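You operate a simulated robot arm through the tools that you are given. There is no shell and no other tool. Be economical: measure what you need, move in short steps, check, and stop when the job is done.

You run a simulated two-armed robot. Do the job below in one go: nothing can be reset, and whatever is moved stays where it is left.

## Task
Push the left drawer of the workbench shut. Take the blue rag from the top of the workbench and put it on the top of the counter. Open the steel drawer, take the orange battery and put it in the inside of the steel drawer and shut the drawer again. Take the green battery and leave it on the top of the bath table. Fetch the orange lead and set it on the top of the service stand. Put the green stop on the top of the fitting table away on the top of the press table. The order is free.

The check looks at the end state, three seconds after you hand in, the way a careful person would. Anything else that was tipped, shoved, dropped, spilled or broken makes it a failure.

## Robot
Two 7-joint arms with two-finger parallel grippers on one trunk, on a base that drives. Base frame: it is fixed to the floor where the robot stands at the start and does not move with it; the origin is under the middle of the robot, x ahead of it, y to its left, z up. Lengths are in m, angles in rad, forces in N, time in s.
The left shoulder is at the start at [0.079, 0.173, 1.165], the right one opposite. With the tool pointing down near the work surface each hand reaches from about 0.1 to 0.68 m from the robot's upright axis, wherever it stands, measured 20 degrees to its own side. Places, roughly: blue rag (7x10x3 cm) [0.3, -0.6, 0.9]; green battery [-6.5, 1.5, 1.25]; green stop (3x3x4 cm) [-4.3, 0.8, 0.7]; inside of the steel drawer [-6.8, 2.2, 0.5]; left drawer of the workbench [0.7, -0.2, 0.8]; orange battery [-6.75, 1.75, 1.25]; orange lead [-5.75, 0.5, 0.75]; steel drawer [-6.8, 2.3, 0.6]; top of the bath table [-8, 5.7, 0.7]; top of the counter [-3, -1.7, 0.9]; top of the press table [1.8, 0.2, 0.8]; top of the service stand [-7.8, 3.6, 0.6]. Payload 3.6 kg a hand.
The TCP of each hand is the grasp point between the finger pads, 0.03 m short of the fingertips. In the tool frame z runs along the fingers and y along their closing line. Largest opening 0.11 m; finger width 0.02, thickness 0.01; the body of the gripper, 0.048 by 0.112 m, starts 0.055 m behind the TCP.
Orientation is that of the tool frame in the base frame, as a unit quaternion [x, y, z, w]. With the fingers straight down and closing along the base's y, the tool's x points along the base's -x, its y along +y and its z along -z.

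## Interface
- The arms move only by the tool jog_arm. It takes "left_steps", "right_steps" or both (then of equal length, played together; a hand with none holds still); each is a list of rows, each an object (a shift or turn left out is 0, a gripper value left out holds the last) with "hand": the finger opening in m, from 0 to 0.11; "delta_pos": the shift along the tool's x, y, z in m, a list of three; "turn": the turn, a rotation vector about the tool's x, y, z in rad, a list of three. In form: [{"hand": hand, "delta_pos": [dx, dy, dz], "turn": [wx, wy, wz]}, ...]. A call has 1 to 8 rows; each row shifts and turns the commanded pose from where the row before left it, along the tool's axes as they then stand. A row lasts 0.2 s, in which the tool goes at most 0.05 m and 0.15 rad; a call with a longer step from one row to the next is refused whole, and so is a gripper value outside its range. Where a pose cannot be reached the arm comes as near as it can. A force on the tool above 40 N (or 10 N above the force at the start of the call, whichever is more), or a blocked arm, ends the call early, and 0.2 s more pass. Each finger travels about 0.153 m/s and halts on what it meets, pressing with about 25 N; the grip force reading is that of the motor and also rises with nothing between the fingers. The clock runs only during rows and for 0.2 s after the last one: add rows that do not move to give the fingers time. The reply holds the time, the measured pose of the TCP, the force on the tool along the base axes, the opening and the grip force, in the units named above and with some noise, with the torque about the TCP (base axes, N m) and any sound that the robot's microphone picked up, and new pictures: "pictures" is both (left out), scene, wrist or none (wrist: the cameras of the hands that moved).
- Cameras (640 x 400 px; columns grow to the right, rows downward): "scene" is now at [0.1554, -0.0391, 1.3015]; the picture's right is [-0.55, -0.83, 0.00], its down [-0.62, 0.41, -0.67] and it looks along [0.56, -0.37, -0.74] (base axes); focal length 293 px, centre (320, 200). "left" rides on the left gripper at [0.072, -0.017, -0.103] in its tool frame; the picture's right is [0.23, 0.97, 0.00], its down [-0.76, 0.18, -0.62] and it looks along [-0.61, 0.14, 0.78] (tool axes); focal length 222 px, centre (320, 200). "right" rides on the right gripper at [0.072, 0.017, -0.103] in its tool frame; the picture's right is [-0.23, 0.97, 0.00], its down [-0.76, -0.18, -0.62] and it looks along [-0.61, -0.14, 0.78] (tool axes); focal length 222 px, centre (320, 200). There is no depth. A picture from a camera that has moved, and an enlarged one, comes with that camera's place and axes in the base frame and with its lens. The place of the scene camera against the robot may be out by one fixed shift of up to 0.025 m in any direction.
- slide_trunk(by): slides the trunk up (or, below 0, down) by that many m; the arms and the scene camera ride with it, the base frame stays. It gives what a move gives, with no picture.
- steer(legs): drives the robot by 1 to 6 legs, each [ahead, left, turn to the left] in m, m and rad, along the robot's own axes; the way and the turn of a leg run together, so that a leg with both is an arc; at most 1.5 m and 3.142 rad a leg. The arms and the cameras ride along, it lands a little off, and it stops where it bumps. It gives what a move gives, and a new picture of the scene camera.
- turn_head(pan, tilt): turns the head with the scene camera to pan (to the left, within 1.501 rad either way) and tilt (down, from -0.506 to 1.204), counted from straight ahead of the robot. It gives what a move gives, and a new picture of the scene camera.
- enlarge(camera, box): a new picture of the part [left, top, right, bottom] of that camera's present view, enlarged. The clock stands still meanwhile.
- close_job(): hands the job in; it is judged then, once.

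Go step by step. Nothing tells you exact positions but the pictures and the camera data: compare them with the known pose of the tool, close in by small moves and look again before you grip or let go. The budget is 196 turns and 260 pictures, counting those below and the enlarged ones. Unless the task says otherwise, let go and move clear before handing in.

The tools are called after "Call:" as a command line: name --argument value ..., lists and objects as JSON in quotes. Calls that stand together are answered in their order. jog_arm: Moves the arms, as the interface text tells. Its arguments: {"type":"object","properties":{"left_steps":{"type":"array","items":{"type":"object","properties":{"hand":{"type":"number"},"delta_pos":{"type":"array","items":{"type":"number"}},"turn":{"type":"array","items":{"type":"number"}}}}},"right_steps":{"type":"array","items":{"type":"object","properties":{"hand":{"type":"number"},"delta_pos":{"type":"array","items":{"type":"number"}},"turn":{"type":"array","items":{"type":"number"}}}}},"pictures":{"type":"string","enum":["both","scene","wrist","none"]}},"required":[]} The other tools are called the same way: slide_trunk (by) slides the trunk up or down; steer (legs) drives the base; turn_head (pan, tilt) turns the head that bears the scene camera; enlarge (camera, box) takes an enlarged picture of a part of a camera's view; close_job () hands the job in.

At the start:

```text
t: 0.0
left_tcp_pos: [0.3459, -0.0432, 1.1215]
left_ee_rot: [0.0, 1.0, 0.0, 0.0]
left_wrist_force: [-0.4, -0.2, 0.6]
left_moment: [0.03, -0.01, -0.01]
left_gripper_width: 0.1101
left_grip_force: 0.1
right_tcp_pos: [0.3326, -0.3379, 1.0965]
right_ee_rot: [-0.001, 1.0, -0.001, 0.0]
right_wrist_force: [0.3, 0.3, -0.6]
right_moment: [0.0, 0.03, -0.01]
right_gripper_width: 0.1099
right_grip_force: 0.0
trunk travel left (down, up): [-0.282, 0.481]
robot x, y, heading: [0.0023, 0.0007, -0.0]
head pan, tilt: [-0.586, 0.833]
```

scene: 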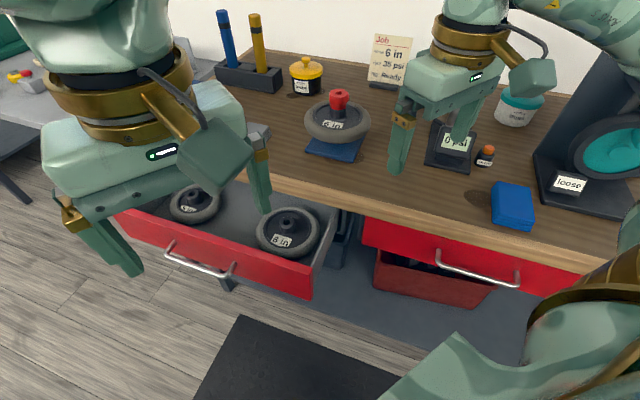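
right: 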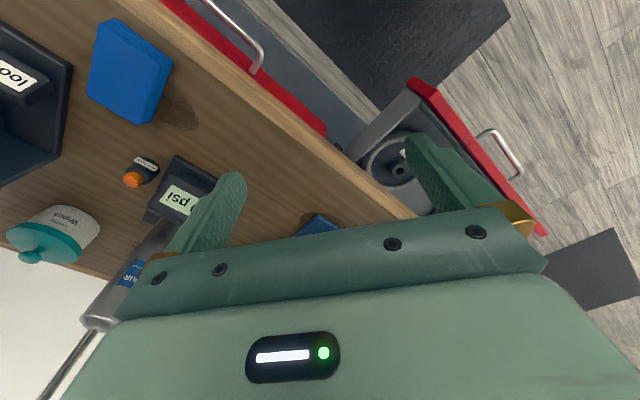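
left: 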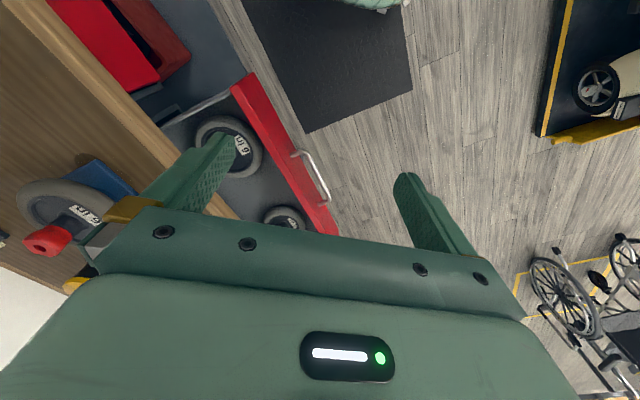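

The left drawer stands open in front of me on a bench turned about 0.93 rad to my right, and the blue rag is on the bench near [0.26, -0.53]. I'll look closer at the drawer and its handle before moving.

Call:
enlarge --camera "scene" --box '[100, 150, 420, 350]'

Call:
turn_head --pan -0.93 --tilt 0.9

```text
2.00 times, centred on (260, 250) of scene
camera zoom: at [0.1554, -0.0391, 1.3015], right [-0.55, -0.83, 0.0], down [-0.62, 0.41, -0.67], along [0.56, -0.37, -0.74], focal length 587 px, centre (440, 100)
```

zoom: 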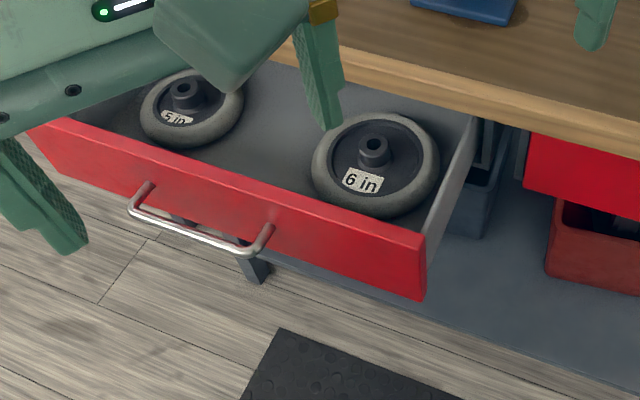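

```text
t: 0.8
left_tcp_pos: [0.3456, -0.0418, 1.1199]
left_ee_rot: [0.0, 1.0, 0.0, -0.001]
left_wrist_force: [0.3, 0.2, -0.5]
left_moment: [-0.01, 0.0, -0.03]
left_gripper_width: 0.11
left_grip_force: 0.0
right_tcp_pos: [0.3329, -0.3373, 1.0959]
right_ee_rot: [-0.001, 1.0, 0.001, 0.0]
right_wrist_force: [-0.2, -0.9, 0.2]
right_moment: [0.02, -0.03, 0.01]
right_gripper_width: 0.11
right_grip_force: 0.2
trunk travel left (down, up): [-0.282, 0.481]
robot x, y, heading: [-0.001, 0.0002, 0.0]
head pan, tilt: [-0.93, 0.901]
camera scene: at [0.1347, -0.0559, 1.2961], right [-0.8, -0.6, 0.0], down [-0.47, 0.63, -0.62], along [0.37, -0.5, -0.78], focal length 293 px, centre (320, 200)
```

scene: 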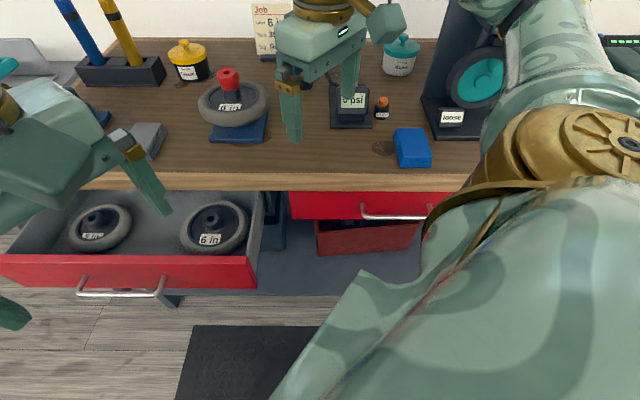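

The drawer handle is about [0.56, 0.0, 0.76] and the bench is squarely at pan -0.93. I'll back off slightly, turn to face the bench and slide left so the left hand lines up with the handle.

Call:
steer --legs '[[-0.06, 0.08, 0], [0, 0, -0.93], [0, 0.28, 0]]'

Call:
turn_head --pan 0 --tilt 0.8

```text
t: 5.9
left_tcp_pos: [0.338, -0.0522, 1.1211]
left_ee_rot: [0.445, 0.896, 0.0, 0.0]
left_wrist_force: [0.3, 0.6, -0.9]
left_moment: [0.01, 0.03, 0.01]
left_gripper_width: 0.11
left_grip_force: 0.0
right_tcp_pos: [0.0946, -0.2206, 1.0961]
right_ee_rot: [0.445, 0.896, 0.0, 0.0]
right_wrist_force: [0.1, 0.7, 0.0]
right_moment: [0.01, 0.04, 0.06]
right_gripper_width: 0.11
right_grip_force: 0.0
trunk travel left (down, up): [-0.282, 0.481]
robot x, y, heading: [0.1588, 0.2505, -0.922]
head pan, tilt: [-0.93, 0.901]
camera scene: at [0.1961, 0.1127, 1.2962], right [-0.96, 0.28, 0.0], down [0.22, 0.75, -0.62], along [-0.17, -0.6, -0.78], focal length 293 px, centre (320, 200)
```

scene: 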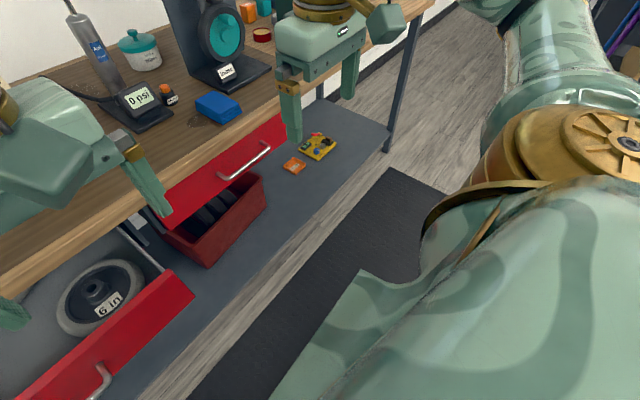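

```text
t: 7.1
left_tcp_pos: [0.3364, -0.0533, 1.1211]
left_ee_rot: [0.446, 0.895, 0.0, 0.0]
left_wrist_force: [0.0, -0.9, -0.3]
left_moment: [0.02, 0.0, 0.0]
left_gripper_width: 0.1101
left_grip_force: 0.2
right_tcp_pos: [0.0928, -0.2207, 1.0962]
right_ee_rot: [0.444, 0.896, 0.0, -0.001]
right_wrist_force: [-0.1, -0.7, -1.0]
right_moment: [-0.05, -0.01, 0.0]
right_gripper_width: 0.1099
right_grip_force: 0.1
trunk travel left (down, up): [-0.282, 0.481]
robot x, y, heading: [0.1607, 0.2501, -0.92]
head pan, tilt: [0.0, 0.799]
camera scene: at [0.2649, 0.1203, 1.304], right [-0.8, -0.6, 0.0], down [-0.43, 0.57, -0.7], along [0.42, -0.56, -0.72], focal length 293 px, centre (320, 200)
```

scene: 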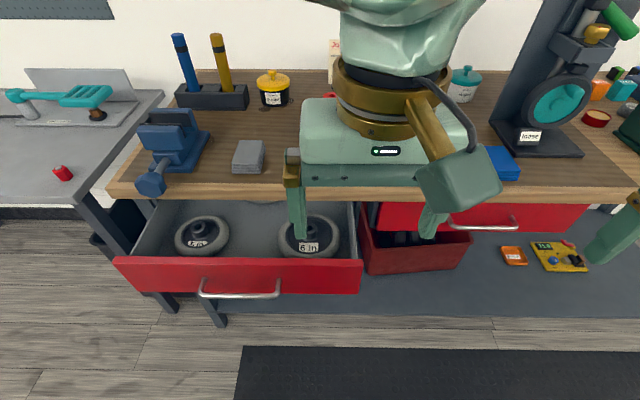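

The robot now faces the bench with the drawer handle around 0.44 m ahead and 0.16 m left. I'll close the left fingers, shift left and lower them in front of the handle.

Call:
jog_arm --left_steps '[{"hand": 0, "delta_pos": [0, 0.045, 0]}, {"delta_pos": [0, 0.045, 0]}, {"delta_pos": [0, 0.045, 0]}, {"delta_pos": [0, 0.045, 0]}, {"delta_pos": [0, 0.025, 0]}, {"delta_pos": [0, 0, 0.045]}, {"delta_pos": [0, 0, 0.045]}, {"delta_pos": [0, 0, 0.045]}]' --pictures "none"

Call:
jog_arm --left_steps '[{"delta_pos": [0, 0, 0.045]}, {"delta_pos": [0, 0, 0.045]}, {"delta_pos": [0, 0, 0.045]}, {"delta_pos": [0, 0, 0.045]}, {"delta_pos": [0, 0, 0.025]}, {"delta_pos": [0, 0, 0]}]'

```text
t: 8.9
left_tcp_pos: [0.4991, 0.0711, 0.9864]
left_ee_rot: [0.444, 0.896, 0.0, 0.001]
left_wrist_force: [0.4, 0.5, 0.6]
left_moment: [-0.01, 0.02, 0.01]
left_gripper_width: 0.0
left_grip_force: 25.3
right_tcp_pos: [0.0946, -0.2216, 1.0959]
right_ee_rot: [0.443, 0.896, 0.001, -0.001]
right_wrist_force: [-0.9, -0.2, -0.3]
right_moment: [0.01, 0.0, 0.02]
right_gripper_width: 0.1099
right_grip_force: 0.0
trunk travel left (down, up): [-0.282, 0.481]
robot x, y, heading: [0.1613, 0.2483, -0.924]
head pan, tilt: [0.0, 0.799]
```

```text
t: 10.3
left_tcp_pos: [0.5005, 0.0722, 0.7837]
left_ee_rot: [0.444, 0.896, 0.0, 0.0]
left_wrist_force: [0.5, 0.4, 0.1]
left_moment: [0.0, 0.0, -0.03]
left_gripper_width: 0.0
left_grip_force: 24.7
right_tcp_pos: [0.093, -0.2212, 1.0955]
right_ee_rot: [0.444, 0.896, -0.001, 0.0]
right_wrist_force: [-0.4, -0.4, 0.0]
right_moment: [0.01, 0.0, -0.02]
right_gripper_width: 0.1101
right_grip_force: 0.0
trunk travel left (down, up): [-0.282, 0.481]
robot x, y, heading: [0.1576, 0.247, -0.921]
head pan, tilt: [0.0, 0.799]
camera scene: at [0.2649, 0.1205, 1.3041], right [-0.8, -0.6, 0.0], down [-0.43, 0.57, -0.7], along [0.42, -0.55, -0.72], focal length 293 px, centre (320, 200)
camera left: at [0.4425, 0.1184, 0.8866], right [0.64, 0.77, 0.0], down [0.6, -0.5, 0.62], along [0.48, -0.4, -0.78], focal length 222 px, centre (320, 200)
```

scene: 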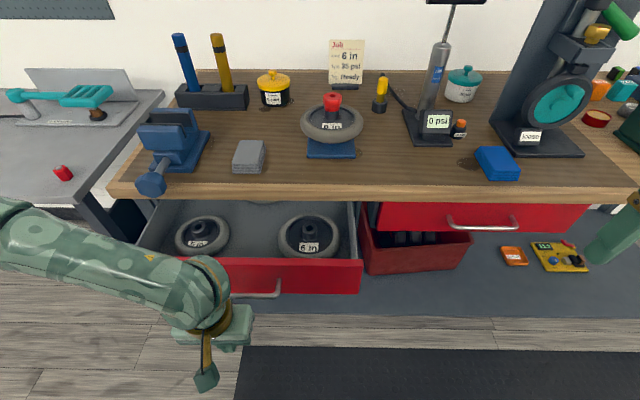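
left: 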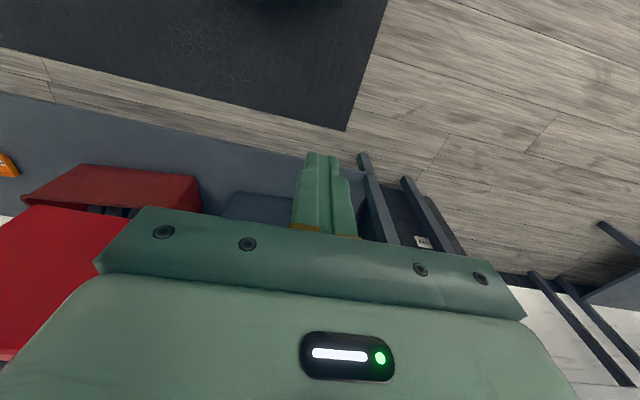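

The closed fingers sit about 8 cm in front of the handle and level with it. I'll lower 2 cm and push ahead.

Call:
jog_arm --left_steps '[{"delta_pos": [0, 0, 0.02]}, {"delta_pos": [-0.03, 0, 0]}, {"delta_pos": [-0.03, 0, 0]}, {"delta_pos": [-0.02, 0, 0]}, {"delta_pos": [-0.02, 0, 0]}, {"delta_pos": [-0.02, 0, 0]}, {"delta_pos": [0, 0, 0]}]'

```text
t: 11.9
left_tcp_pos: [0.5729, -0.0239, 0.7606]
left_ee_rot: [0.444, 0.896, 0.0, 0.0]
left_wrist_force: [-0.5, 0.6, -0.6]
left_moment: [0.01, -0.02, -0.05]
left_gripper_width: 0.0
left_grip_force: 24.8
right_tcp_pos: [0.0933, -0.2204, 1.0955]
right_ee_rot: [0.444, 0.896, -0.001, 0.0]
right_wrist_force: [-0.4, 0.1, -0.8]
right_moment: [-0.02, -0.02, 0.01]
right_gripper_width: 0.1101
right_grip_force: 0.1
trunk travel left (down, up): [-0.282, 0.481]
robot x, y, heading: [0.1643, 0.2501, -0.921]
head pan, tilt: [0.0, 0.799]
camera scene: at [0.265, 0.1206, 1.3041], right [-0.8, -0.6, 0.0], down [-0.43, 0.57, -0.7], along [0.42, -0.56, -0.72], focal length 293 px, centre (320, 200)
camera left: at [0.5147, 0.0228, 0.8643], right [0.64, 0.77, 0.0], down [0.6, -0.5, 0.62], along [0.48, -0.4, -0.78], focal length 222 px, centre (320, 200)
```

scene: 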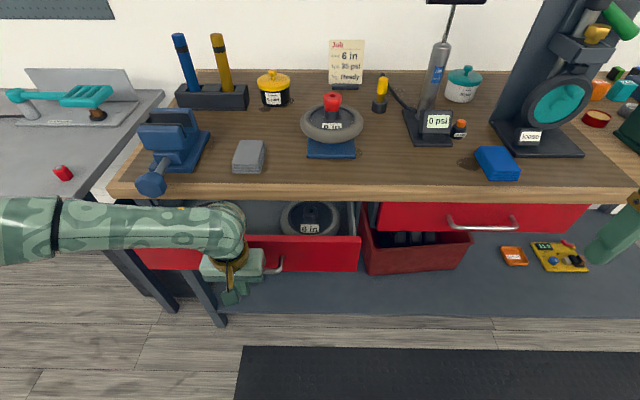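
left: 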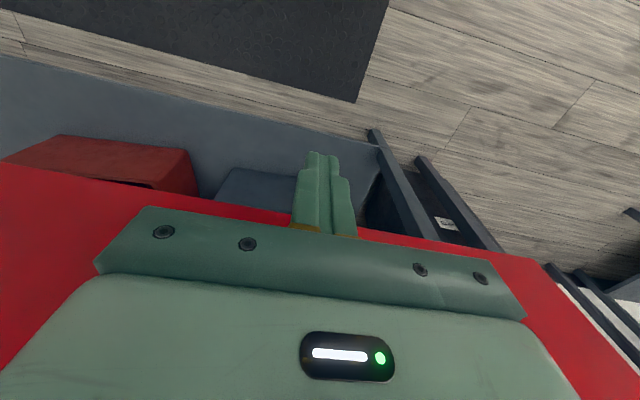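

The drawer is moving in smoothly. I'll keep pushing until it seats.

Call:
jog_arm --left_steps '[{"delta_pos": [-0.02, 0, 0]}, {"delta_pos": [-0.02, 0, 0]}, {"delta_pos": [-0.02, 0, 0]}, {"delta_pos": [-0.02, 0, 0]}, {"delta_pos": [-0.015, 0, 0]}, {"delta_pos": [0, 0, 0]}]'

```text
t: 13.3
left_tcp_pos: [0.6302, -0.099, 0.7603]
left_ee_rot: [0.443, 0.896, 0.0, 0.0]
left_wrist_force: [0.4, 0.5, -0.8]
left_moment: [-0.02, -0.02, -0.01]
left_gripper_width: 0.0
left_grip_force: 24.8
right_tcp_pos: [0.0937, -0.2209, 1.0957]
right_ee_rot: [0.443, 0.896, -0.001, 0.0]
right_wrist_force: [-0.4, 0.7, 0.3]
right_moment: [0.04, -0.01, 0.0]
right_gripper_width: 0.1099
right_grip_force: 0.0
trunk travel left (down, up): [-0.282, 0.481]
robot x, y, heading: [0.1615, 0.2506, -0.923]
head pan, tilt: [0.0, 0.799]
camera scene: at [0.2651, 0.1205, 1.3041], right [-0.8, -0.6, 0.0], down [-0.43, 0.57, -0.7], along [0.42, -0.55, -0.72], focal length 293 px, centre (320, 200)
camera left: at [0.5728, -0.0527, 0.8641], right [0.64, 0.77, 0.0], down [0.6, -0.5, 0.62], along [0.48, -0.4, -0.78], focal length 222 px, centre (320, 200)
```

scene: 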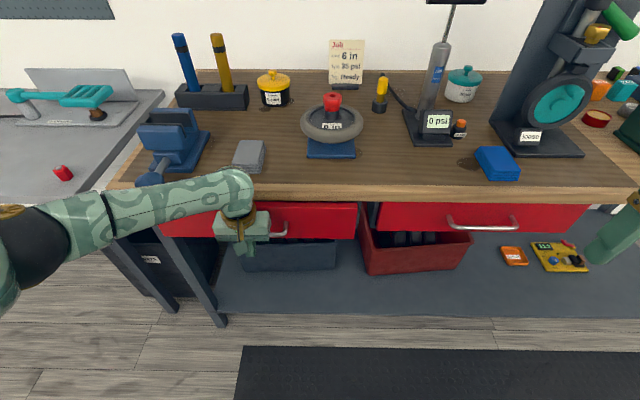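
left: 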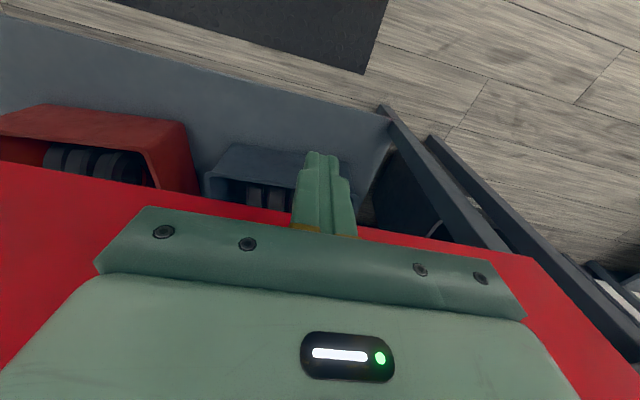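

About 2 cm remain compared with the right-hand drawer. I'll push in small steps until it resists.

Call:
jog_arm --left_steps '[{"delta_pos": [-0.01, 0, 0]}, {"delta_pos": [-0.01, 0, 0]}, {"delta_pos": [-0.008, 0, 0]}, {"delta_pos": [-0.008, 0, 0]}, {"delta_pos": [-0.008, 0, 0]}, {"delta_pos": [0, 0, 0]}]' --pictures "scene"

```text
t: 14.2
left_tcp_pos: [0.6441, -0.1173, 0.7605]
left_ee_rot: [0.448, 0.894, 0.002, -0.002]
left_wrist_force: [-13.9, 21.3, 12.1]
left_moment: [-2.48, -1.4, -0.33]
left_gripper_width: 0.0
left_grip_force: 24.9
right_tcp_pos: [0.0909, -0.2167, 1.0972]
right_ee_rot: [0.443, 0.897, -0.002, 0.002]
right_wrist_force: [-0.7, -0.9, -1.1]
right_moment: [0.02, 0.02, 0.0]
right_gripper_width: 0.11
right_grip_force: 0.1
trunk travel left (down, up): [-0.282, 0.481]
robot x, y, heading: [0.1647, 0.2436, -0.918]
head pan, tilt: [0.0, 0.799]
stopped in row 4 (left hand): the force on the tool passed its limit at 49 N (the readings are from after the stop); the commanded pose is now the measured one
camera scene: at [0.2618, 0.1254, 1.305], right [-0.79, -0.61, 0.0], down [-0.43, 0.57, -0.7], along [0.42, -0.56, -0.71], focal length 293 px, centre (320, 200)
```

scene: 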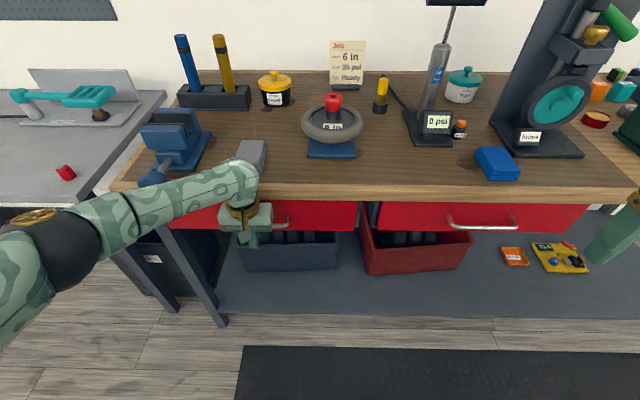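

It resisted firmly, and the drawer front lines up with its neighbour. I'll back the hand off, raise it and check.

Call:
jog_arm --left_steps '[{"delta_pos": [0.03, 0, 0]}, {"delta_pos": [0.045, 0, 0]}, {"delta_pos": [0.045, 0, 0]}, {"delta_pos": [0.045, 0, 0]}, {"delta_pos": [0.045, 0, -0.02]}, {"delta_pos": [0.04, 0, -0.03]}, {"delta_pos": [0.0, 0, -0.05]}, {"delta_pos": [0.0, 0, -0.05]}]' --pictures "none"

Call:
jog_arm --left_steps '[{"delta_pos": [0, -0.0, -0.05]}, {"delta_pos": [0, -0.0, -0.05]}, {"delta_pos": [0, -0.0, -0.05]}, {"delta_pos": [0, 0, -0.05], "hand": 0.11}, {"delta_pos": [0, 0, -0.05]}]' --pictures "scene"

```text
t: 16.0
left_tcp_pos: [0.4971, 0.0769, 0.909]
left_ee_rot: [0.447, 0.895, 0.003, -0.003]
left_wrist_force: [-0.7, 0.6, -0.2]
left_moment: [-0.04, 0.03, -0.02]
left_gripper_width: 0.0002
left_grip_force: 24.7
right_tcp_pos: [0.0923, -0.2202, 1.0963]
right_ee_rot: [0.443, 0.897, 0.0, 0.0]
right_wrist_force: [-0.1, 0.4, -0.7]
right_moment: [0.02, 0.0, -0.02]
right_gripper_width: 0.1101
right_grip_force: 0.1
trunk travel left (down, up): [-0.282, 0.481]
robot x, y, heading: [0.1605, 0.2514, -0.92]
head pan, tilt: [0.0, 0.799]
```

```text
t: 17.2
left_tcp_pos: [0.4962, 0.0783, 1.1639]
left_ee_rot: [0.447, 0.894, 0.003, -0.003]
left_wrist_force: [0.2, -0.2, 0.1]
left_moment: [-0.01, -0.02, -0.01]
left_gripper_width: 0.1101
left_grip_force: 0.0
right_tcp_pos: [0.0942, -0.2196, 1.0968]
right_ee_rot: [0.443, 0.896, 0.0, 0.0]
right_wrist_force: [0.2, -1.2, 0.1]
right_moment: [-0.04, 0.03, -0.01]
right_gripper_width: 0.1103
right_grip_force: 0.1
trunk travel left (down, up): [-0.282, 0.481]
robot x, y, heading: [0.1595, 0.2495, -0.921]
head pan, tilt: [0.0, 0.799]
camera scene: at [0.2639, 0.1218, 1.3042], right [-0.8, -0.61, 0.0], down [-0.43, 0.57, -0.7], along [0.42, -0.55, -0.72], focal length 293 px, centre (320, 200)
```

scene: 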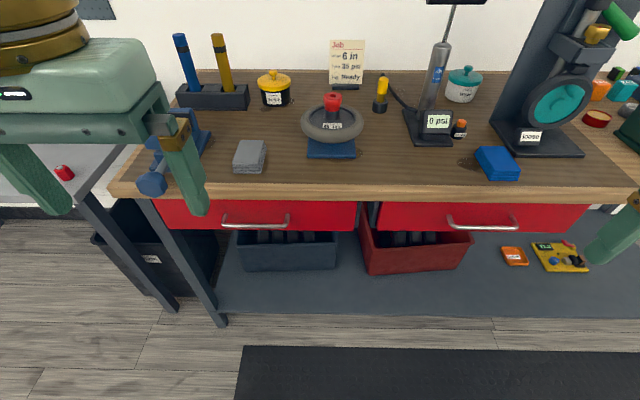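

The drawer is shut. The rag is about 0.67 ahead and 0.385 to the right, so I'll strafe right and go a little ahead to bring it in reach of the right hand.

Call:
steer --legs '[[0, -0.18, 0], [0.1, 0, 0]]'

```text
t: 19.5
left_tcp_pos: [0.4113, -0.1147, 1.1612]
left_ee_rot: [0.447, 0.894, 0.004, -0.003]
left_wrist_force: [0.4, -0.8, -0.1]
left_moment: [0.02, 0.0, 0.02]
left_gripper_width: 0.1101
left_grip_force: 0.1
right_tcp_pos: [0.0069, -0.4127, 1.0952]
right_ee_rot: [0.444, 0.896, -0.001, -0.001]
right_wrist_force: [0.0, 0.7, -0.5]
right_moment: [-0.02, 0.01, -0.02]
right_gripper_width: 0.1099
right_grip_force: 0.0
trunk travel left (down, up): [-0.282, 0.481]
robot x, y, heading: [0.0781, 0.0552, -0.921]
head pan, tilt: [0.0, 0.799]
camera scene: at [0.1802, -0.0711, 1.3038], right [-0.8, -0.6, 0.0], down [-0.43, 0.57, -0.7], along [0.42, -0.55, -0.72], focal length 293 px, centre (320, 200)
```

scene: 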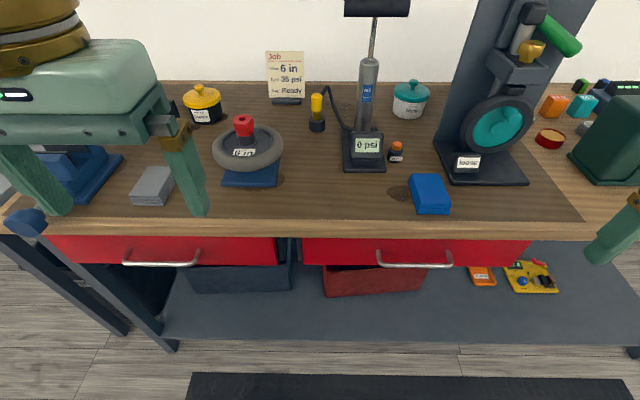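

The rag is now roughly 0.57 ahead and 0.20 right of the robot. I'll bring the right hand above it and look with the wrist camera.

Call:
jog_arm --right_steps '[{"delta_pos": [-0.04, 0.0227, 0]}, {"delta_pos": [-0.04, 0.0227, 0]}, {"delta_pos": [-0.04, 0.0227, 0]}, {"delta_pos": [-0.04, 0.0227, 0]}, {"delta_pos": [-0.04, 0.0227, 0]}, {"delta_pos": [-0.04, 0.0227, 0], "turn": [0, 0, 0.12]}, {"delta_pos": [0, 0, 0.04]}, {"delta_pos": [0, 0, 0.04]}]'

```text
t: 21.3
left_tcp_pos: [0.4115, -0.1153, 1.1623]
left_ee_rot: [0.448, 0.894, 0.003, -0.003]
left_wrist_force: [-0.7, -0.1, 0.9]
left_moment: [0.04, -0.01, 0.01]
left_gripper_width: 0.1098
left_grip_force: 0.0
right_tcp_pos: [0.262, -0.5209, 1.0151]
right_ee_rot: [0.497, 0.868, -0.001, 0.0]
right_wrist_force: [-0.2, 0.7, 0.7]
right_moment: [0.06, 0.04, 0.02]
right_gripper_width: 0.1098
right_grip_force: 0.1
trunk travel left (down, up): [-0.282, 0.481]
robot x, y, heading: [0.0795, 0.0587, -0.924]
head pan, tilt: [0.0, 0.799]
camera scene: at [0.1801, -0.0705, 1.3039], right [-0.8, -0.6, 0.0], down [-0.43, 0.57, -0.7], along [0.42, -0.56, -0.72], focal length 293 px, centre (320, 200)
camera right: at [0.2393, -0.4504, 1.1171], right [0.96, 0.3, 0.0], down [0.23, -0.75, 0.62], along [0.18, -0.6, -0.78], focal length 222 px, centre (320, 200)
```

scene: 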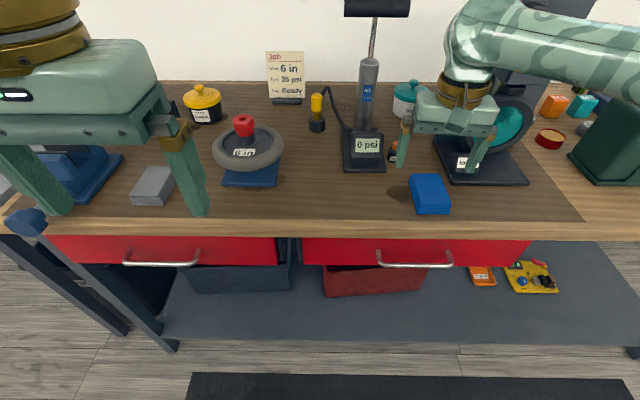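
right: 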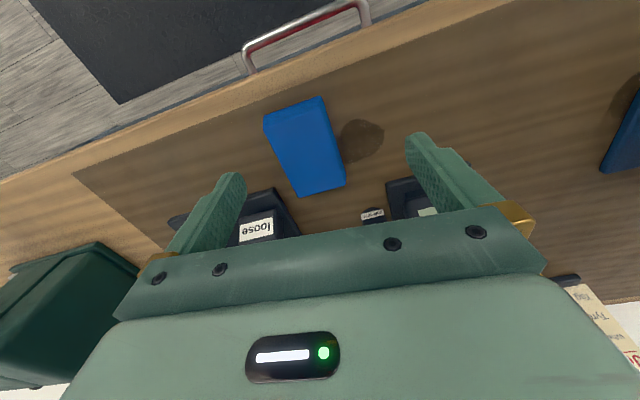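

From the wrist camera the rag centre is about 2 cm ahead and 2 cm right of the hand. I'll correct and descend part way.

Call:
jog_arm --right_steps '[{"delta_pos": [-0.022, -0.02, 0]}, {"delta_pos": [0, 0, 0.035]}, {"delta_pos": [0, 0, 0.035]}, {"delta_pos": [0, 0, 0]}]'

```text
t: 22.3
left_tcp_pos: [0.4108, -0.1143, 1.1625]
left_ee_rot: [0.448, 0.894, 0.003, -0.004]
left_wrist_force: [0.7, 0.1, -1.1]
left_moment: [-0.01, 0.02, 0.01]
left_gripper_width: 0.1101
left_grip_force: 0.1
right_tcp_pos: [0.254, -0.5501, 0.9438]
right_ee_rot: [0.498, 0.867, -0.001, 0.0]
right_wrist_force: [0.1, 1.0, -0.8]
right_moment: [0.02, -0.02, -0.02]
right_gripper_width: 0.1099
right_grip_force: 0.0
trunk travel left (down, up): [-0.282, 0.481]
robot x, y, heading: [0.0775, 0.0574, -0.919]
head pan, tilt: [0.0, 0.799]
camera scene: at [0.1792, -0.0697, 1.3041], right [-0.8, -0.6, 0.0], down [-0.43, 0.57, -0.7], along [0.42, -0.56, -0.72], focal length 293 px, centre (320, 200)
camera right: at [0.2313, -0.4791, 1.0473], right [0.96, 0.3, 0.0], down [0.23, -0.75, 0.62], along [0.18, -0.6, -0.78], focal length 222 px, centre (320, 200)
```

scene: 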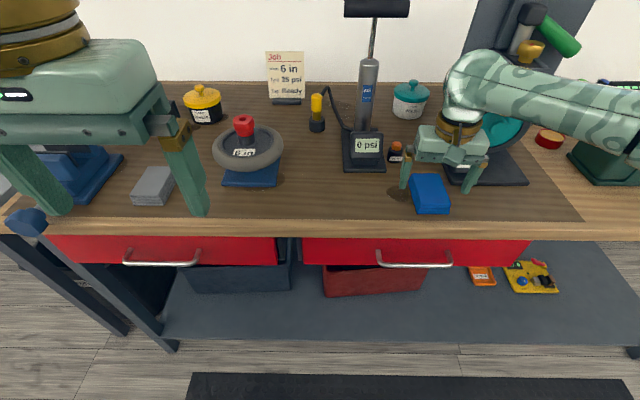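
right: 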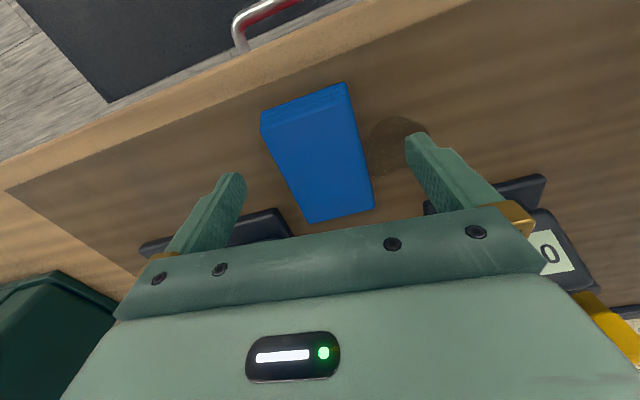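

The rag is centred between the fingers. I'll go down to it and grip.

Call:
jog_arm --right_steps '[{"delta_pos": [0, 0, 0.012]}, {"delta_pos": [0, 0, 0.01]}, {"hand": 0.03}, {"hand": 0.03}, {"hand": 0.03}, {"hand": 0.03}]'

```text
t: 23.7
left_tcp_pos: [0.4094, -0.1144, 1.1613]
left_ee_rot: [0.447, 0.894, 0.002, -0.004]
left_wrist_force: [-0.2, -0.5, 0.5]
left_moment: [0.0, 0.01, -0.01]
left_gripper_width: 0.1099
left_grip_force: 0.0
right_tcp_pos: [0.2536, -0.549, 0.9232]
right_ee_rot: [0.498, 0.867, 0.0, 0.001]
right_wrist_force: [0.6, 0.1, 0.4]
right_moment: [-0.02, 0.0, 0.06]
right_gripper_width: 0.0655
right_grip_force: 25.0
trunk travel left (down, up): [-0.282, 0.481]
robot x, y, heading: [0.0741, 0.062, -0.92]
head pan, tilt: [0.0, 0.799]
camera scene: at [0.1793, -0.07, 1.304], right [-0.8, -0.6, 0.0], down [-0.43, 0.57, -0.7], along [0.42, -0.56, -0.72], focal length 293 px, centre (320, 200)
camera right: at [0.2318, -0.4786, 1.0264], right [0.96, 0.3, 0.0], down [0.23, -0.75, 0.62], along [0.18, -0.6, -0.78], focal length 222 px, centre (320, 200)
```

scene: 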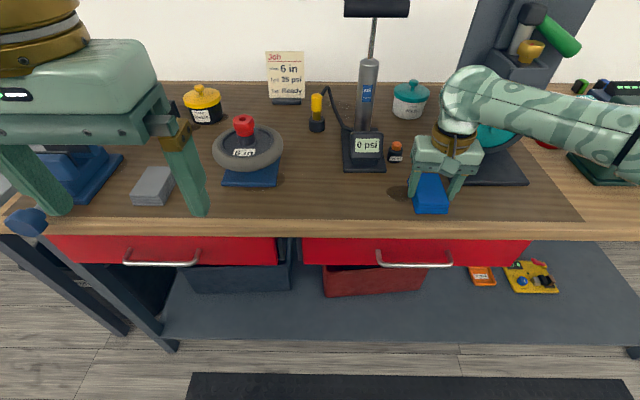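
right: 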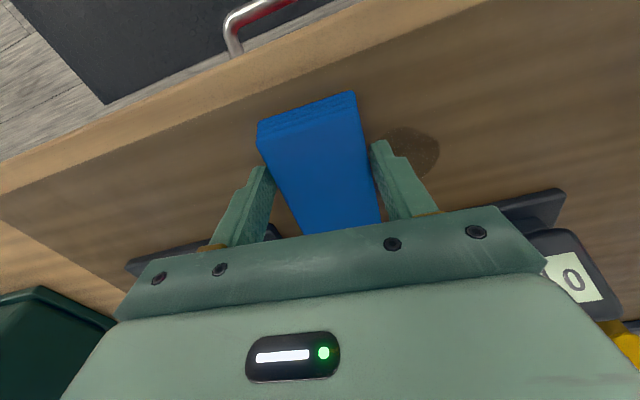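

Gripped at 6.6 cm. I'll lift it straight up and draw it in toward me.

Call:
jog_arm --right_steps '[{"delta_pos": [0, 0, -0.04]}, {"delta_pos": [0, 0, -0.05]}, {"delta_pos": [0, 0, -0.05]}, {"delta_pos": [0, 0, -0.05]}, {"delta_pos": [0.045, -0.015, 0]}, {"delta_pos": [0.045, -0.015, 0]}, {"delta_pos": [0.045, -0.015, 0]}, {"delta_pos": [0.045, -0.015, 0]}]' --pictures "wrist"

```text
t: 25.5
left_tcp_pos: [0.4089, -0.1136, 1.1635]
left_ee_rot: [0.448, 0.894, 0.002, -0.003]
left_wrist_force: [-1.8, -0.5, -0.4]
left_moment: [-0.01, -0.04, -0.01]
left_gripper_width: 0.11
left_grip_force: 0.0
right_tcp_pos: [0.1106, -0.4233, 1.1127]
right_ee_rot: [0.498, 0.867, 0.0, 0.0]
right_wrist_force: [0.3, -1.0, 0.3]
right_moment: [-0.03, -0.01, 0.02]
right_gripper_width: 0.0652
right_grip_force: 25.6
trunk travel left (down, up): [-0.282, 0.481]
robot x, y, heading: [0.0733, 0.0592, -0.922]
head pan, tilt: [0.0, 0.799]
camera right: at [0.0886, -0.3523, 1.2156], right [0.96, 0.29, 0.0], down [0.23, -0.75, 0.62], along [0.18, -0.6, -0.78], focal length 222 px, centre (320, 200)
```

right: 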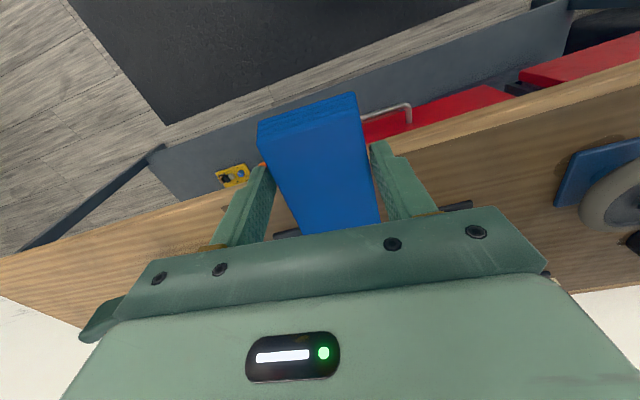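

The rag is held. I'll back away from the bench and look around for the route to the counter.

Call:
steer --legs '[[-0.25, 0, 0]]'

Call:
turn_head --pan -1.5 --tilt 0.3

Call:
turn_head --pan 1.5 --tilt 0.3

```text
t: 27.3
left_tcp_pos: [0.2553, 0.0917, 1.1617]
left_ee_rot: [0.448, 0.894, 0.003, -0.003]
left_wrist_force: [-2.0, -0.7, -0.4]
left_moment: [-0.06, 0.0, 0.04]
left_gripper_width: 0.11
left_grip_force: 0.0
right_tcp_pos: [-0.0429, -0.2171, 1.113]
right_ee_rot: [0.497, 0.868, 0.0, 0.0]
right_wrist_force: [-0.6, 0.3, 0.7]
right_moment: [0.01, 0.01, 0.01]
right_gripper_width: 0.0649
right_grip_force: 24.9
trunk travel left (down, up): [-0.282, 0.481]
robot x, y, heading: [-0.0791, 0.2631, -0.92]
head pan, tilt: [0.0, 0.799]
camera scene: at [0.0234, 0.1357, 1.3042], right [-0.8, -0.6, 0.0], down [-0.43, 0.57, -0.7], along [0.42, -0.56, -0.72], focal length 293 px, centre (320, 200)
```

scene: 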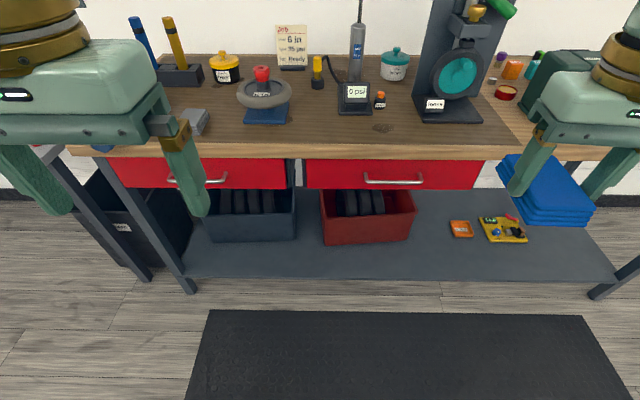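

```text
t: 28.9
left_tcp_pos: [0.2562, 0.0911, 1.1622]
left_ee_rot: [0.448, 0.894, 0.003, -0.004]
left_wrist_force: [0.3, -0.3, 0.9]
left_moment: [0.0, -0.02, 0.01]
left_gripper_width: 0.1102
left_grip_force: 0.1
right_tcp_pos: [-0.0421, -0.2199, 1.1119]
right_ee_rot: [0.497, 0.868, -0.001, 0.001]
right_wrist_force: [0.7, -0.7, -0.6]
right_moment: [-0.02, 0.01, 0.01]
right_gripper_width: 0.0645
right_grip_force: 24.8
trunk travel left (down, up): [-0.282, 0.481]
robot x, y, heading: [-0.0799, 0.2613, -0.922]
head pan, tilt: [-1.499, 0.3]
camera scene: at [-0.0948, 0.1373, 1.3484], right [-0.66, 0.75, 0.0], down [0.22, 0.2, -0.96], along [-0.72, -0.63, -0.3], focal length 293 px, centre (320, 200)
```

scene: 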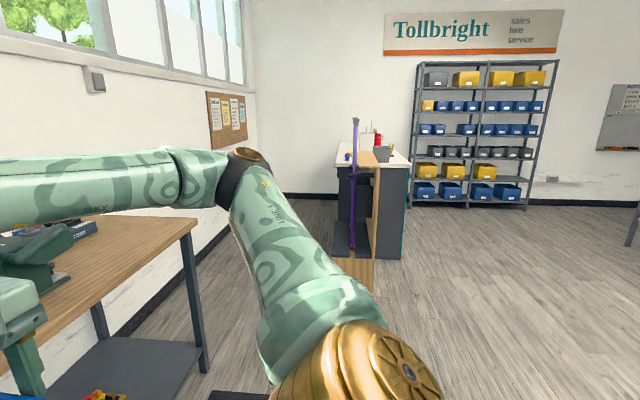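

```text
t: 31.5
left_tcp_pos: [0.2543, 0.0906, 1.1626]
left_ee_rot: [0.448, 0.894, 0.002, -0.004]
left_wrist_force: [-0.3, 0.6, -0.3]
left_moment: [0.03, 0.0, -0.01]
left_gripper_width: 0.11
left_grip_force: 0.1
right_tcp_pos: [-0.0426, -0.2188, 1.113]
right_ee_rot: [0.498, 0.867, -0.001, 0.0]
right_wrist_force: [0.8, -0.6, -0.1]
right_moment: [0.01, -0.02, 0.01]
right_gripper_width: 0.0647
right_grip_force: 24.9
trunk travel left (down, up): [-0.282, 0.481]
robot x, y, heading: [-0.0785, 0.2631, -0.923]
head pan, tilt: [1.499, 0.3]
camera scene: at [0.0536, 0.2499, 1.3484], right [0.55, -0.84, 0.0], down [-0.25, -0.16, -0.96], along [0.8, 0.52, -0.3], focal length 293 px, centre (320, 200)
```

scene: 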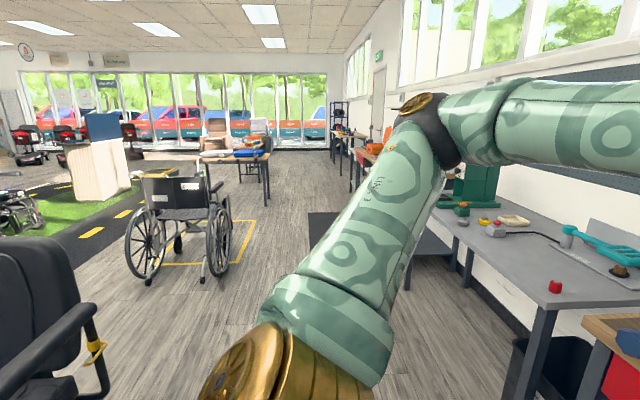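

The counter stands end-on about 3.4 m away past the bench's end, with clear floor between. I'll turn right and drive toward it, stopping short to look.

Call:
steer --legs '[[0, 0, -1.735], [1.0, 0, 0], [0.9, 0, 0]]'

Call:
turn_head --pan 0.1 --tilt 0.4

```text
t: 44.7
left_tcp_pos: [-1.7871, -0.8589, 1.1634]
left_ee_rot: [0.937, 0.348, 0.003, -0.001]
left_wrist_force: [0.1, 0.7, 0.0]
left_moment: [-0.04, 0.03, 0.01]
left_gripper_width: 0.1103
left_grip_force: 0.1
right_tcp_pos: [-2.1157, -0.5824, 1.1134]
right_ee_rot: [0.955, 0.296, -0.001, -0.003]
right_wrist_force: [0.3, 0.8, -0.2]
right_moment: [0.02, 0.01, -0.01]
right_gripper_width: 0.064
right_grip_force: 25.0
trunk travel left (down, up): [-0.282, 0.481]
robot x, y, heading: [-1.6418, -0.5102, -2.427]
head pan, tilt: [1.499, 0.3]
stopped in leg 3: the robot was blocked; the commanded pose is now the measured one
camera scene: at [-1.6445, -0.639, 1.3485], right [-0.8, -0.6, 0.0], down [-0.18, 0.24, -0.95], along [0.57, -0.76, -0.3], focal length 293 px, centre (320, 200)
```

scene: 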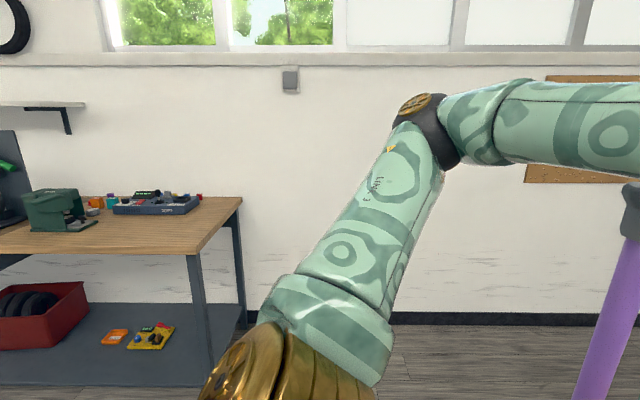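

```text
t: 46.2
left_tcp_pos: [-1.788, -0.8589, 1.1619]
left_ee_rot: [0.937, 0.349, 0.003, -0.002]
left_wrist_force: [1.0, -1.0, -1.1]
left_moment: [0.0, -0.02, -0.02]
left_gripper_width: 0.1104
left_grip_force: 0.0
right_tcp_pos: [-2.1186, -0.5822, 1.1125]
right_ee_rot: [0.955, 0.296, 0.0, -0.002]
right_wrist_force: [1.3, 0.3, -0.8]
right_moment: [0.0, -0.01, 0.0]
right_gripper_width: 0.064
right_grip_force: 24.5
trunk travel left (down, up): [-0.282, 0.481]
robot x, y, heading: [-1.6396, -0.5105, -2.424]
head pan, tilt: [0.099, 0.4]
camera scene: at [-1.767, -0.6319, 1.3391], right [-0.73, 0.68, 0.0], down [0.27, 0.28, -0.92], along [-0.63, -0.67, -0.39], focal length 293 px, centre (320, 200)
```

scene: 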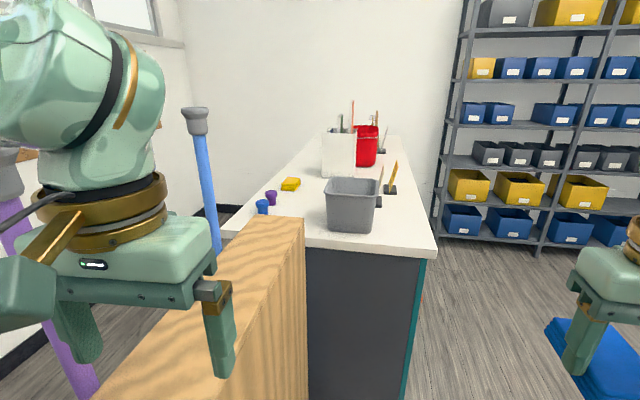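

I was blocked by a wooden rack with walking sticks on my left front. I'll look down there before moving off it.

Call:
turn_head --pan 0.3 --tilt 0.95

Call:
enlarge --camera "left" --box '[0, 0, 640, 400]'

```text
t: 47.2
left_tcp_pos: [-1.7878, -0.8594, 1.1625]
left_ee_rot: [0.937, 0.349, 0.004, -0.002]
left_wrist_force: [0.2, -0.9, 0.1]
left_moment: [-0.01, -0.02, 0.0]
left_gripper_width: 0.1101
left_grip_force: 0.1
right_tcp_pos: [-2.1184, -0.5834, 1.1132]
right_ee_rot: [0.955, 0.296, 0.001, -0.001]
right_wrist_force: [1.1, -0.4, -0.6]
right_moment: [-0.01, 0.01, -0.01]
right_gripper_width: 0.0636
right_grip_force: 24.7
trunk travel left (down, up): [-0.282, 0.481]
robot x, y, heading: [-1.6398, -0.5141, -2.425]
head pan, tilt: [0.3, 0.949]
camera scene: at [-1.7418, -0.6262, 1.2926], right [-0.85, 0.53, 0.0], down [0.43, 0.69, -0.58], along [-0.31, -0.5, -0.81], focal length 293 px, centre (320, 200)
```

scene: 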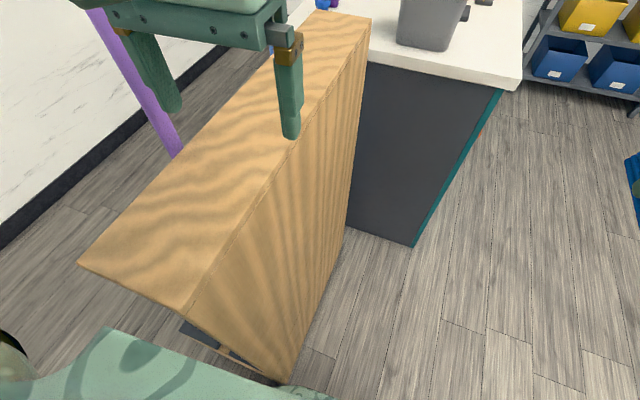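

```text
1.00 times, centred on (320, 200) of left (not enlarged: the box is as wide or as high as the picture)
camera zoom: at [-1.746, -0.8006, 1.2659], right [0.81, -0.59, 0.0], down [-0.46, -0.64, 0.62], along [-0.36, -0.5, -0.79], focal length 222 px, centre (320, 200)
```

zoom: 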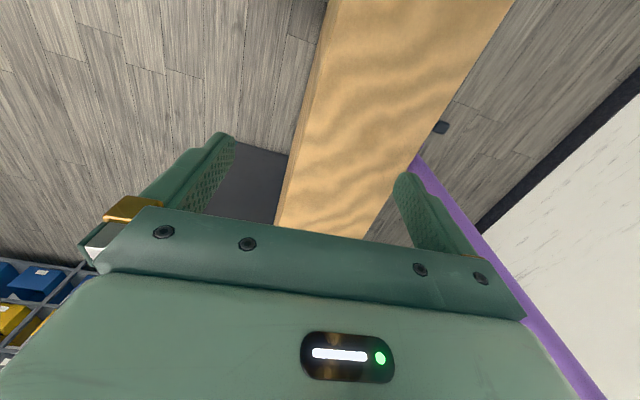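

The panel still stands square to the counter's end. I'll back off, swing right around it and come to the customer side of the counter.

Call:
steer --legs '[[-0.25, 0, 0], [0, 0, -0.68], [1.0, 0, 0], [0.8, 0, 0]]'

Call:
turn_head --pan 1.3 --tilt 0.5

```text
t: 59.6
left_tcp_pos: [-3.6008, -0.5583, 1.1623]
left_ee_rot: [1.0, 0.007, 0.003, 0.0]
left_wrist_force: [-0.1, 0.3, 0.6]
left_moment: [-0.01, -0.02, -0.01]
left_gripper_width: 0.1102
left_grip_force: 0.0
right_tcp_pos: [-3.6755, -0.1343, 1.1121]
right_ee_rot: [0.999, -0.049, 0.001, -0.002]
right_wrist_force: [-0.2, 0.8, 0.1]
right_moment: [-0.03, 0.0, 0.02]
right_gripper_width: 0.064
right_grip_force: 25.1
trunk travel left (down, up): [-0.282, 0.481]
robot x, y, heading: [-3.2597, -0.386, -3.128]
head pan, tilt: [0.3, 0.949]
camera scene: at [-3.4165, -0.4062, 1.2924], right [-0.31, 0.95, 0.0], down [0.77, 0.26, -0.58], along [-0.55, -0.18, -0.81], focal length 293 px, centre (320, 200)
```

scene: 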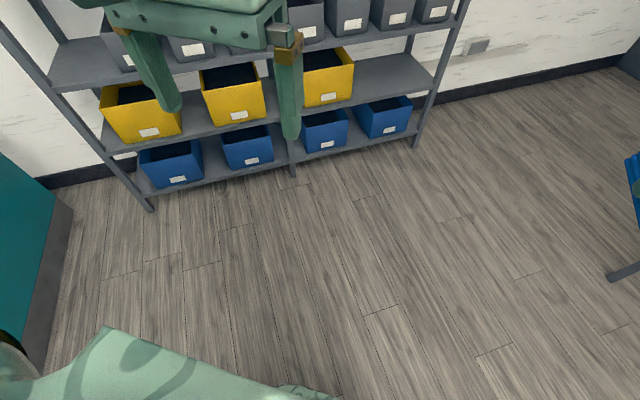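

```text
t: 60.8
left_tcp_pos: [-3.599, -0.5592, 1.1624]
left_ee_rot: [1.0, 0.007, 0.003, -0.001]
left_wrist_force: [-0.4, -0.8, 0.4]
left_moment: [-0.02, 0.03, 0.01]
left_gripper_width: 0.1099
left_grip_force: 0.1
right_tcp_pos: [-3.6746, -0.1343, 1.1124]
right_ee_rot: [0.999, -0.049, 0.001, -0.001]
right_wrist_force: [1.0, 0.2, -0.5]
right_moment: [-0.02, -0.01, 0.01]
right_gripper_width: 0.0641
right_grip_force: 25.3
trunk travel left (down, up): [-0.282, 0.481]
robot x, y, heading: [-3.2592, -0.3858, -3.122]
head pan, tilt: [1.3, 0.499]
camera scene: at [-3.3696, -0.4714, 1.33], right [-0.97, 0.25, 0.0], down [0.12, 0.46, -0.88], along [-0.22, -0.85, -0.48], focal length 293 px, centre (320, 200)
```

scene: 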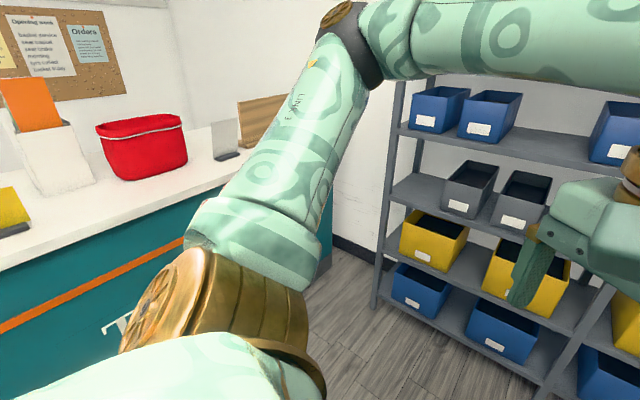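

I'm 0.9 m off the counter's customer side, with room to turn. I'll turn left to face it.

Call:
steer --legs '[[0, 0, 2.2]]'

Call:
turn_head --pan 0 --tilt 0.6

```text
t: 66.4
left_tcp_pos: [-2.9319, -0.5687, 1.1626]
left_ee_rot: [0.462, 0.887, 0.003, -0.002]
left_wrist_force: [-0.3, 0.0, 0.1]
left_moment: [-0.02, -0.03, 0.03]
left_gripper_width: 0.1099
left_grip_force: 0.0
right_tcp_pos: [-3.2399, -0.8696, 1.1125]
right_ee_rot: [0.511, 0.86, -0.001, -0.001]
right_wrist_force: [-0.3, 0.3, -0.4]
right_moment: [0.03, 0.0, -0.05]
right_gripper_width: 0.0638
right_grip_force: 24.7
trunk travel left (down, up): [-0.282, 0.481]
robot x, y, heading: [-3.2633, -0.3854, -0.958]
head pan, tilt: [1.3, 0.499]
camera scene: at [-3.1241, -0.4216, 1.33], right [0.34, -0.94, 0.0], down [-0.45, -0.16, -0.88], along [0.83, 0.3, -0.48], focal length 293 px, centre (320, 200)
```

scene: 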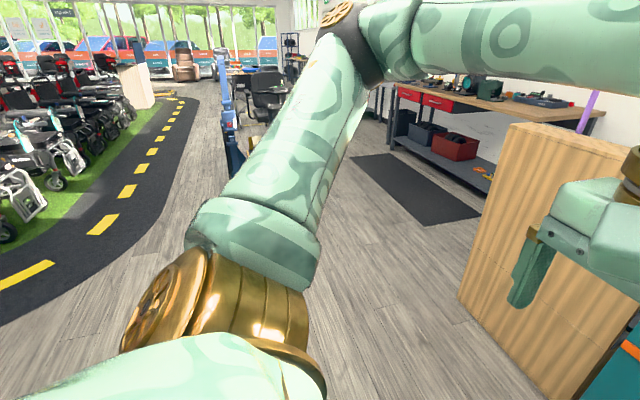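

```text
t: 67.9
left_tcp_pos: [-2.9333, -0.5684, 1.1616]
left_ee_rot: [0.461, 0.887, 0.003, -0.002]
left_wrist_force: [0.0, 0.4, -0.6]
left_moment: [-0.03, 0.01, -0.02]
left_gripper_width: 0.1101
left_grip_force: 0.0
right_tcp_pos: [-3.2406, -0.8684, 1.113]
right_ee_rot: [0.511, 0.86, -0.001, -0.002]
right_wrist_force: [0.2, -0.2, -1.1]
right_moment: [-0.02, 0.0, 0.0]
right_gripper_width: 0.0639
right_grip_force: 24.9
trunk travel left (down, up): [-0.282, 0.481]
robot x, y, heading: [-3.2601, -0.3851, -0.949]
head pan, tilt: [0.0, 0.6]
camera scene: at [-3.1585, -0.5246, 1.3209], right [-0.81, -0.58, 0.0], down [-0.33, 0.46, -0.82], along [0.48, -0.67, -0.57], focal length 293 px, centre (320, 200)
```

scene: 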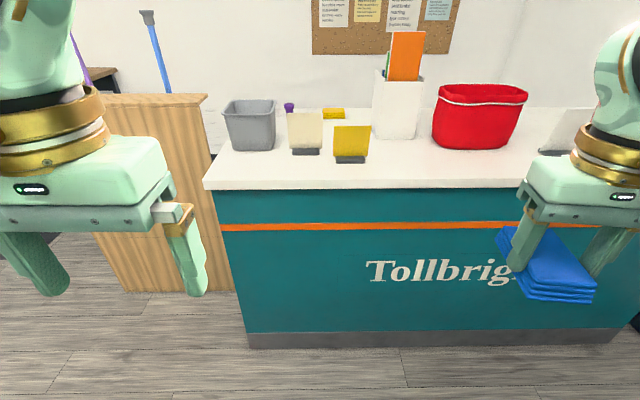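

The counter front strip before the red bucket is free. I'll drive up to the counter and look again.

Call:
steer --legs '[[0.42, 0, 0]]'

Call:
turn_head --pan -0.45 --tilt 0.8

```text
t: 70.4
left_tcp_pos: [-2.6928, -0.9073, 1.1623]
left_ee_rot: [0.462, 0.887, 0.002, -0.003]
left_wrist_force: [-0.1, -0.3, -0.2]
left_moment: [0.04, 0.03, 0.0]
left_gripper_width: 0.1101
left_grip_force: 0.1
right_tcp_pos: [-3.0027, -1.2073, 1.1117]
right_ee_rot: [0.511, 0.859, -0.001, -0.002]
right_wrist_force: [0.2, 0.3, -0.2]
right_moment: [0.06, 0.0, 0.0]
right_gripper_width: 0.0641
right_grip_force: 25.1
trunk travel left (down, up): [-0.282, 0.481]
robot x, y, heading: [-3.0206, -0.7263, -0.957]
head pan, tilt: [0.0, 0.6]
camera scene: at [-2.9198, -0.8628, 1.3208], right [-0.82, -0.58, 0.0], down [-0.33, 0.46, -0.82], along [0.48, -0.67, -0.57], focal length 293 px, centre (320, 200)
```

scene: 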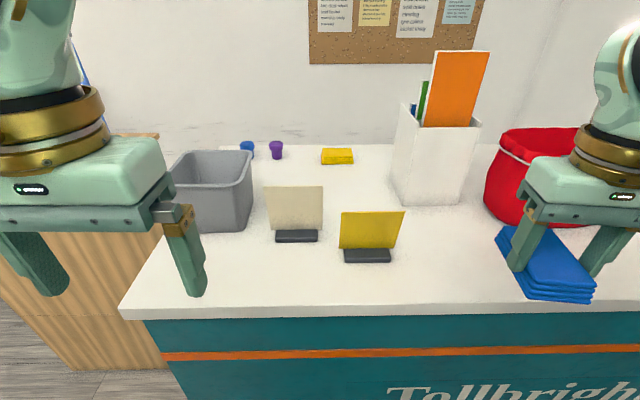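

```text
t: 71.3
left_tcp_pos: [-2.6929, -0.9076, 1.1619]
left_ee_rot: [0.462, 0.887, 0.002, -0.003]
left_wrist_force: [-0.4, -0.4, 0.4]
left_moment: [-0.02, 0.0, 0.0]
left_gripper_width: 0.1098
left_grip_force: 0.0
right_tcp_pos: [-3.0026, -1.2061, 1.1119]
right_ee_rot: [0.511, 0.859, -0.001, -0.002]
right_wrist_force: [-0.7, -0.2, -0.1]
right_moment: [0.0, 0.01, -0.01]
right_gripper_width: 0.064
right_grip_force: 25.0
trunk travel left (down, up): [-0.282, 0.481]
robot x, y, heading: [-3.0216, -0.7249, -0.954]
head pan, tilt: [-0.45, 0.799]
camera scene: at [-2.958, -0.8696, 1.3041], right [-0.99, -0.16, 0.0], down [-0.12, 0.71, -0.7], along [0.11, -0.69, -0.72], focal length 293 px, centre (320, 200)
```

scene: 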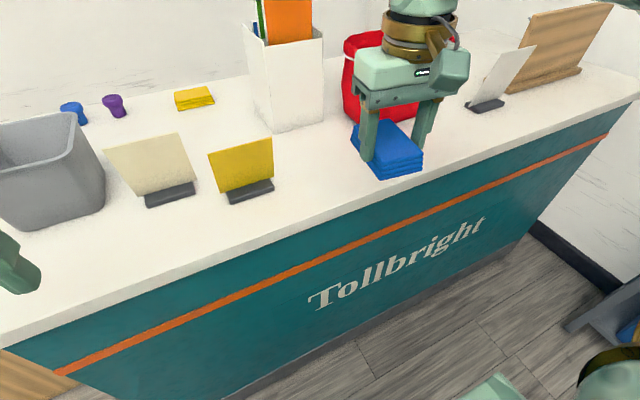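

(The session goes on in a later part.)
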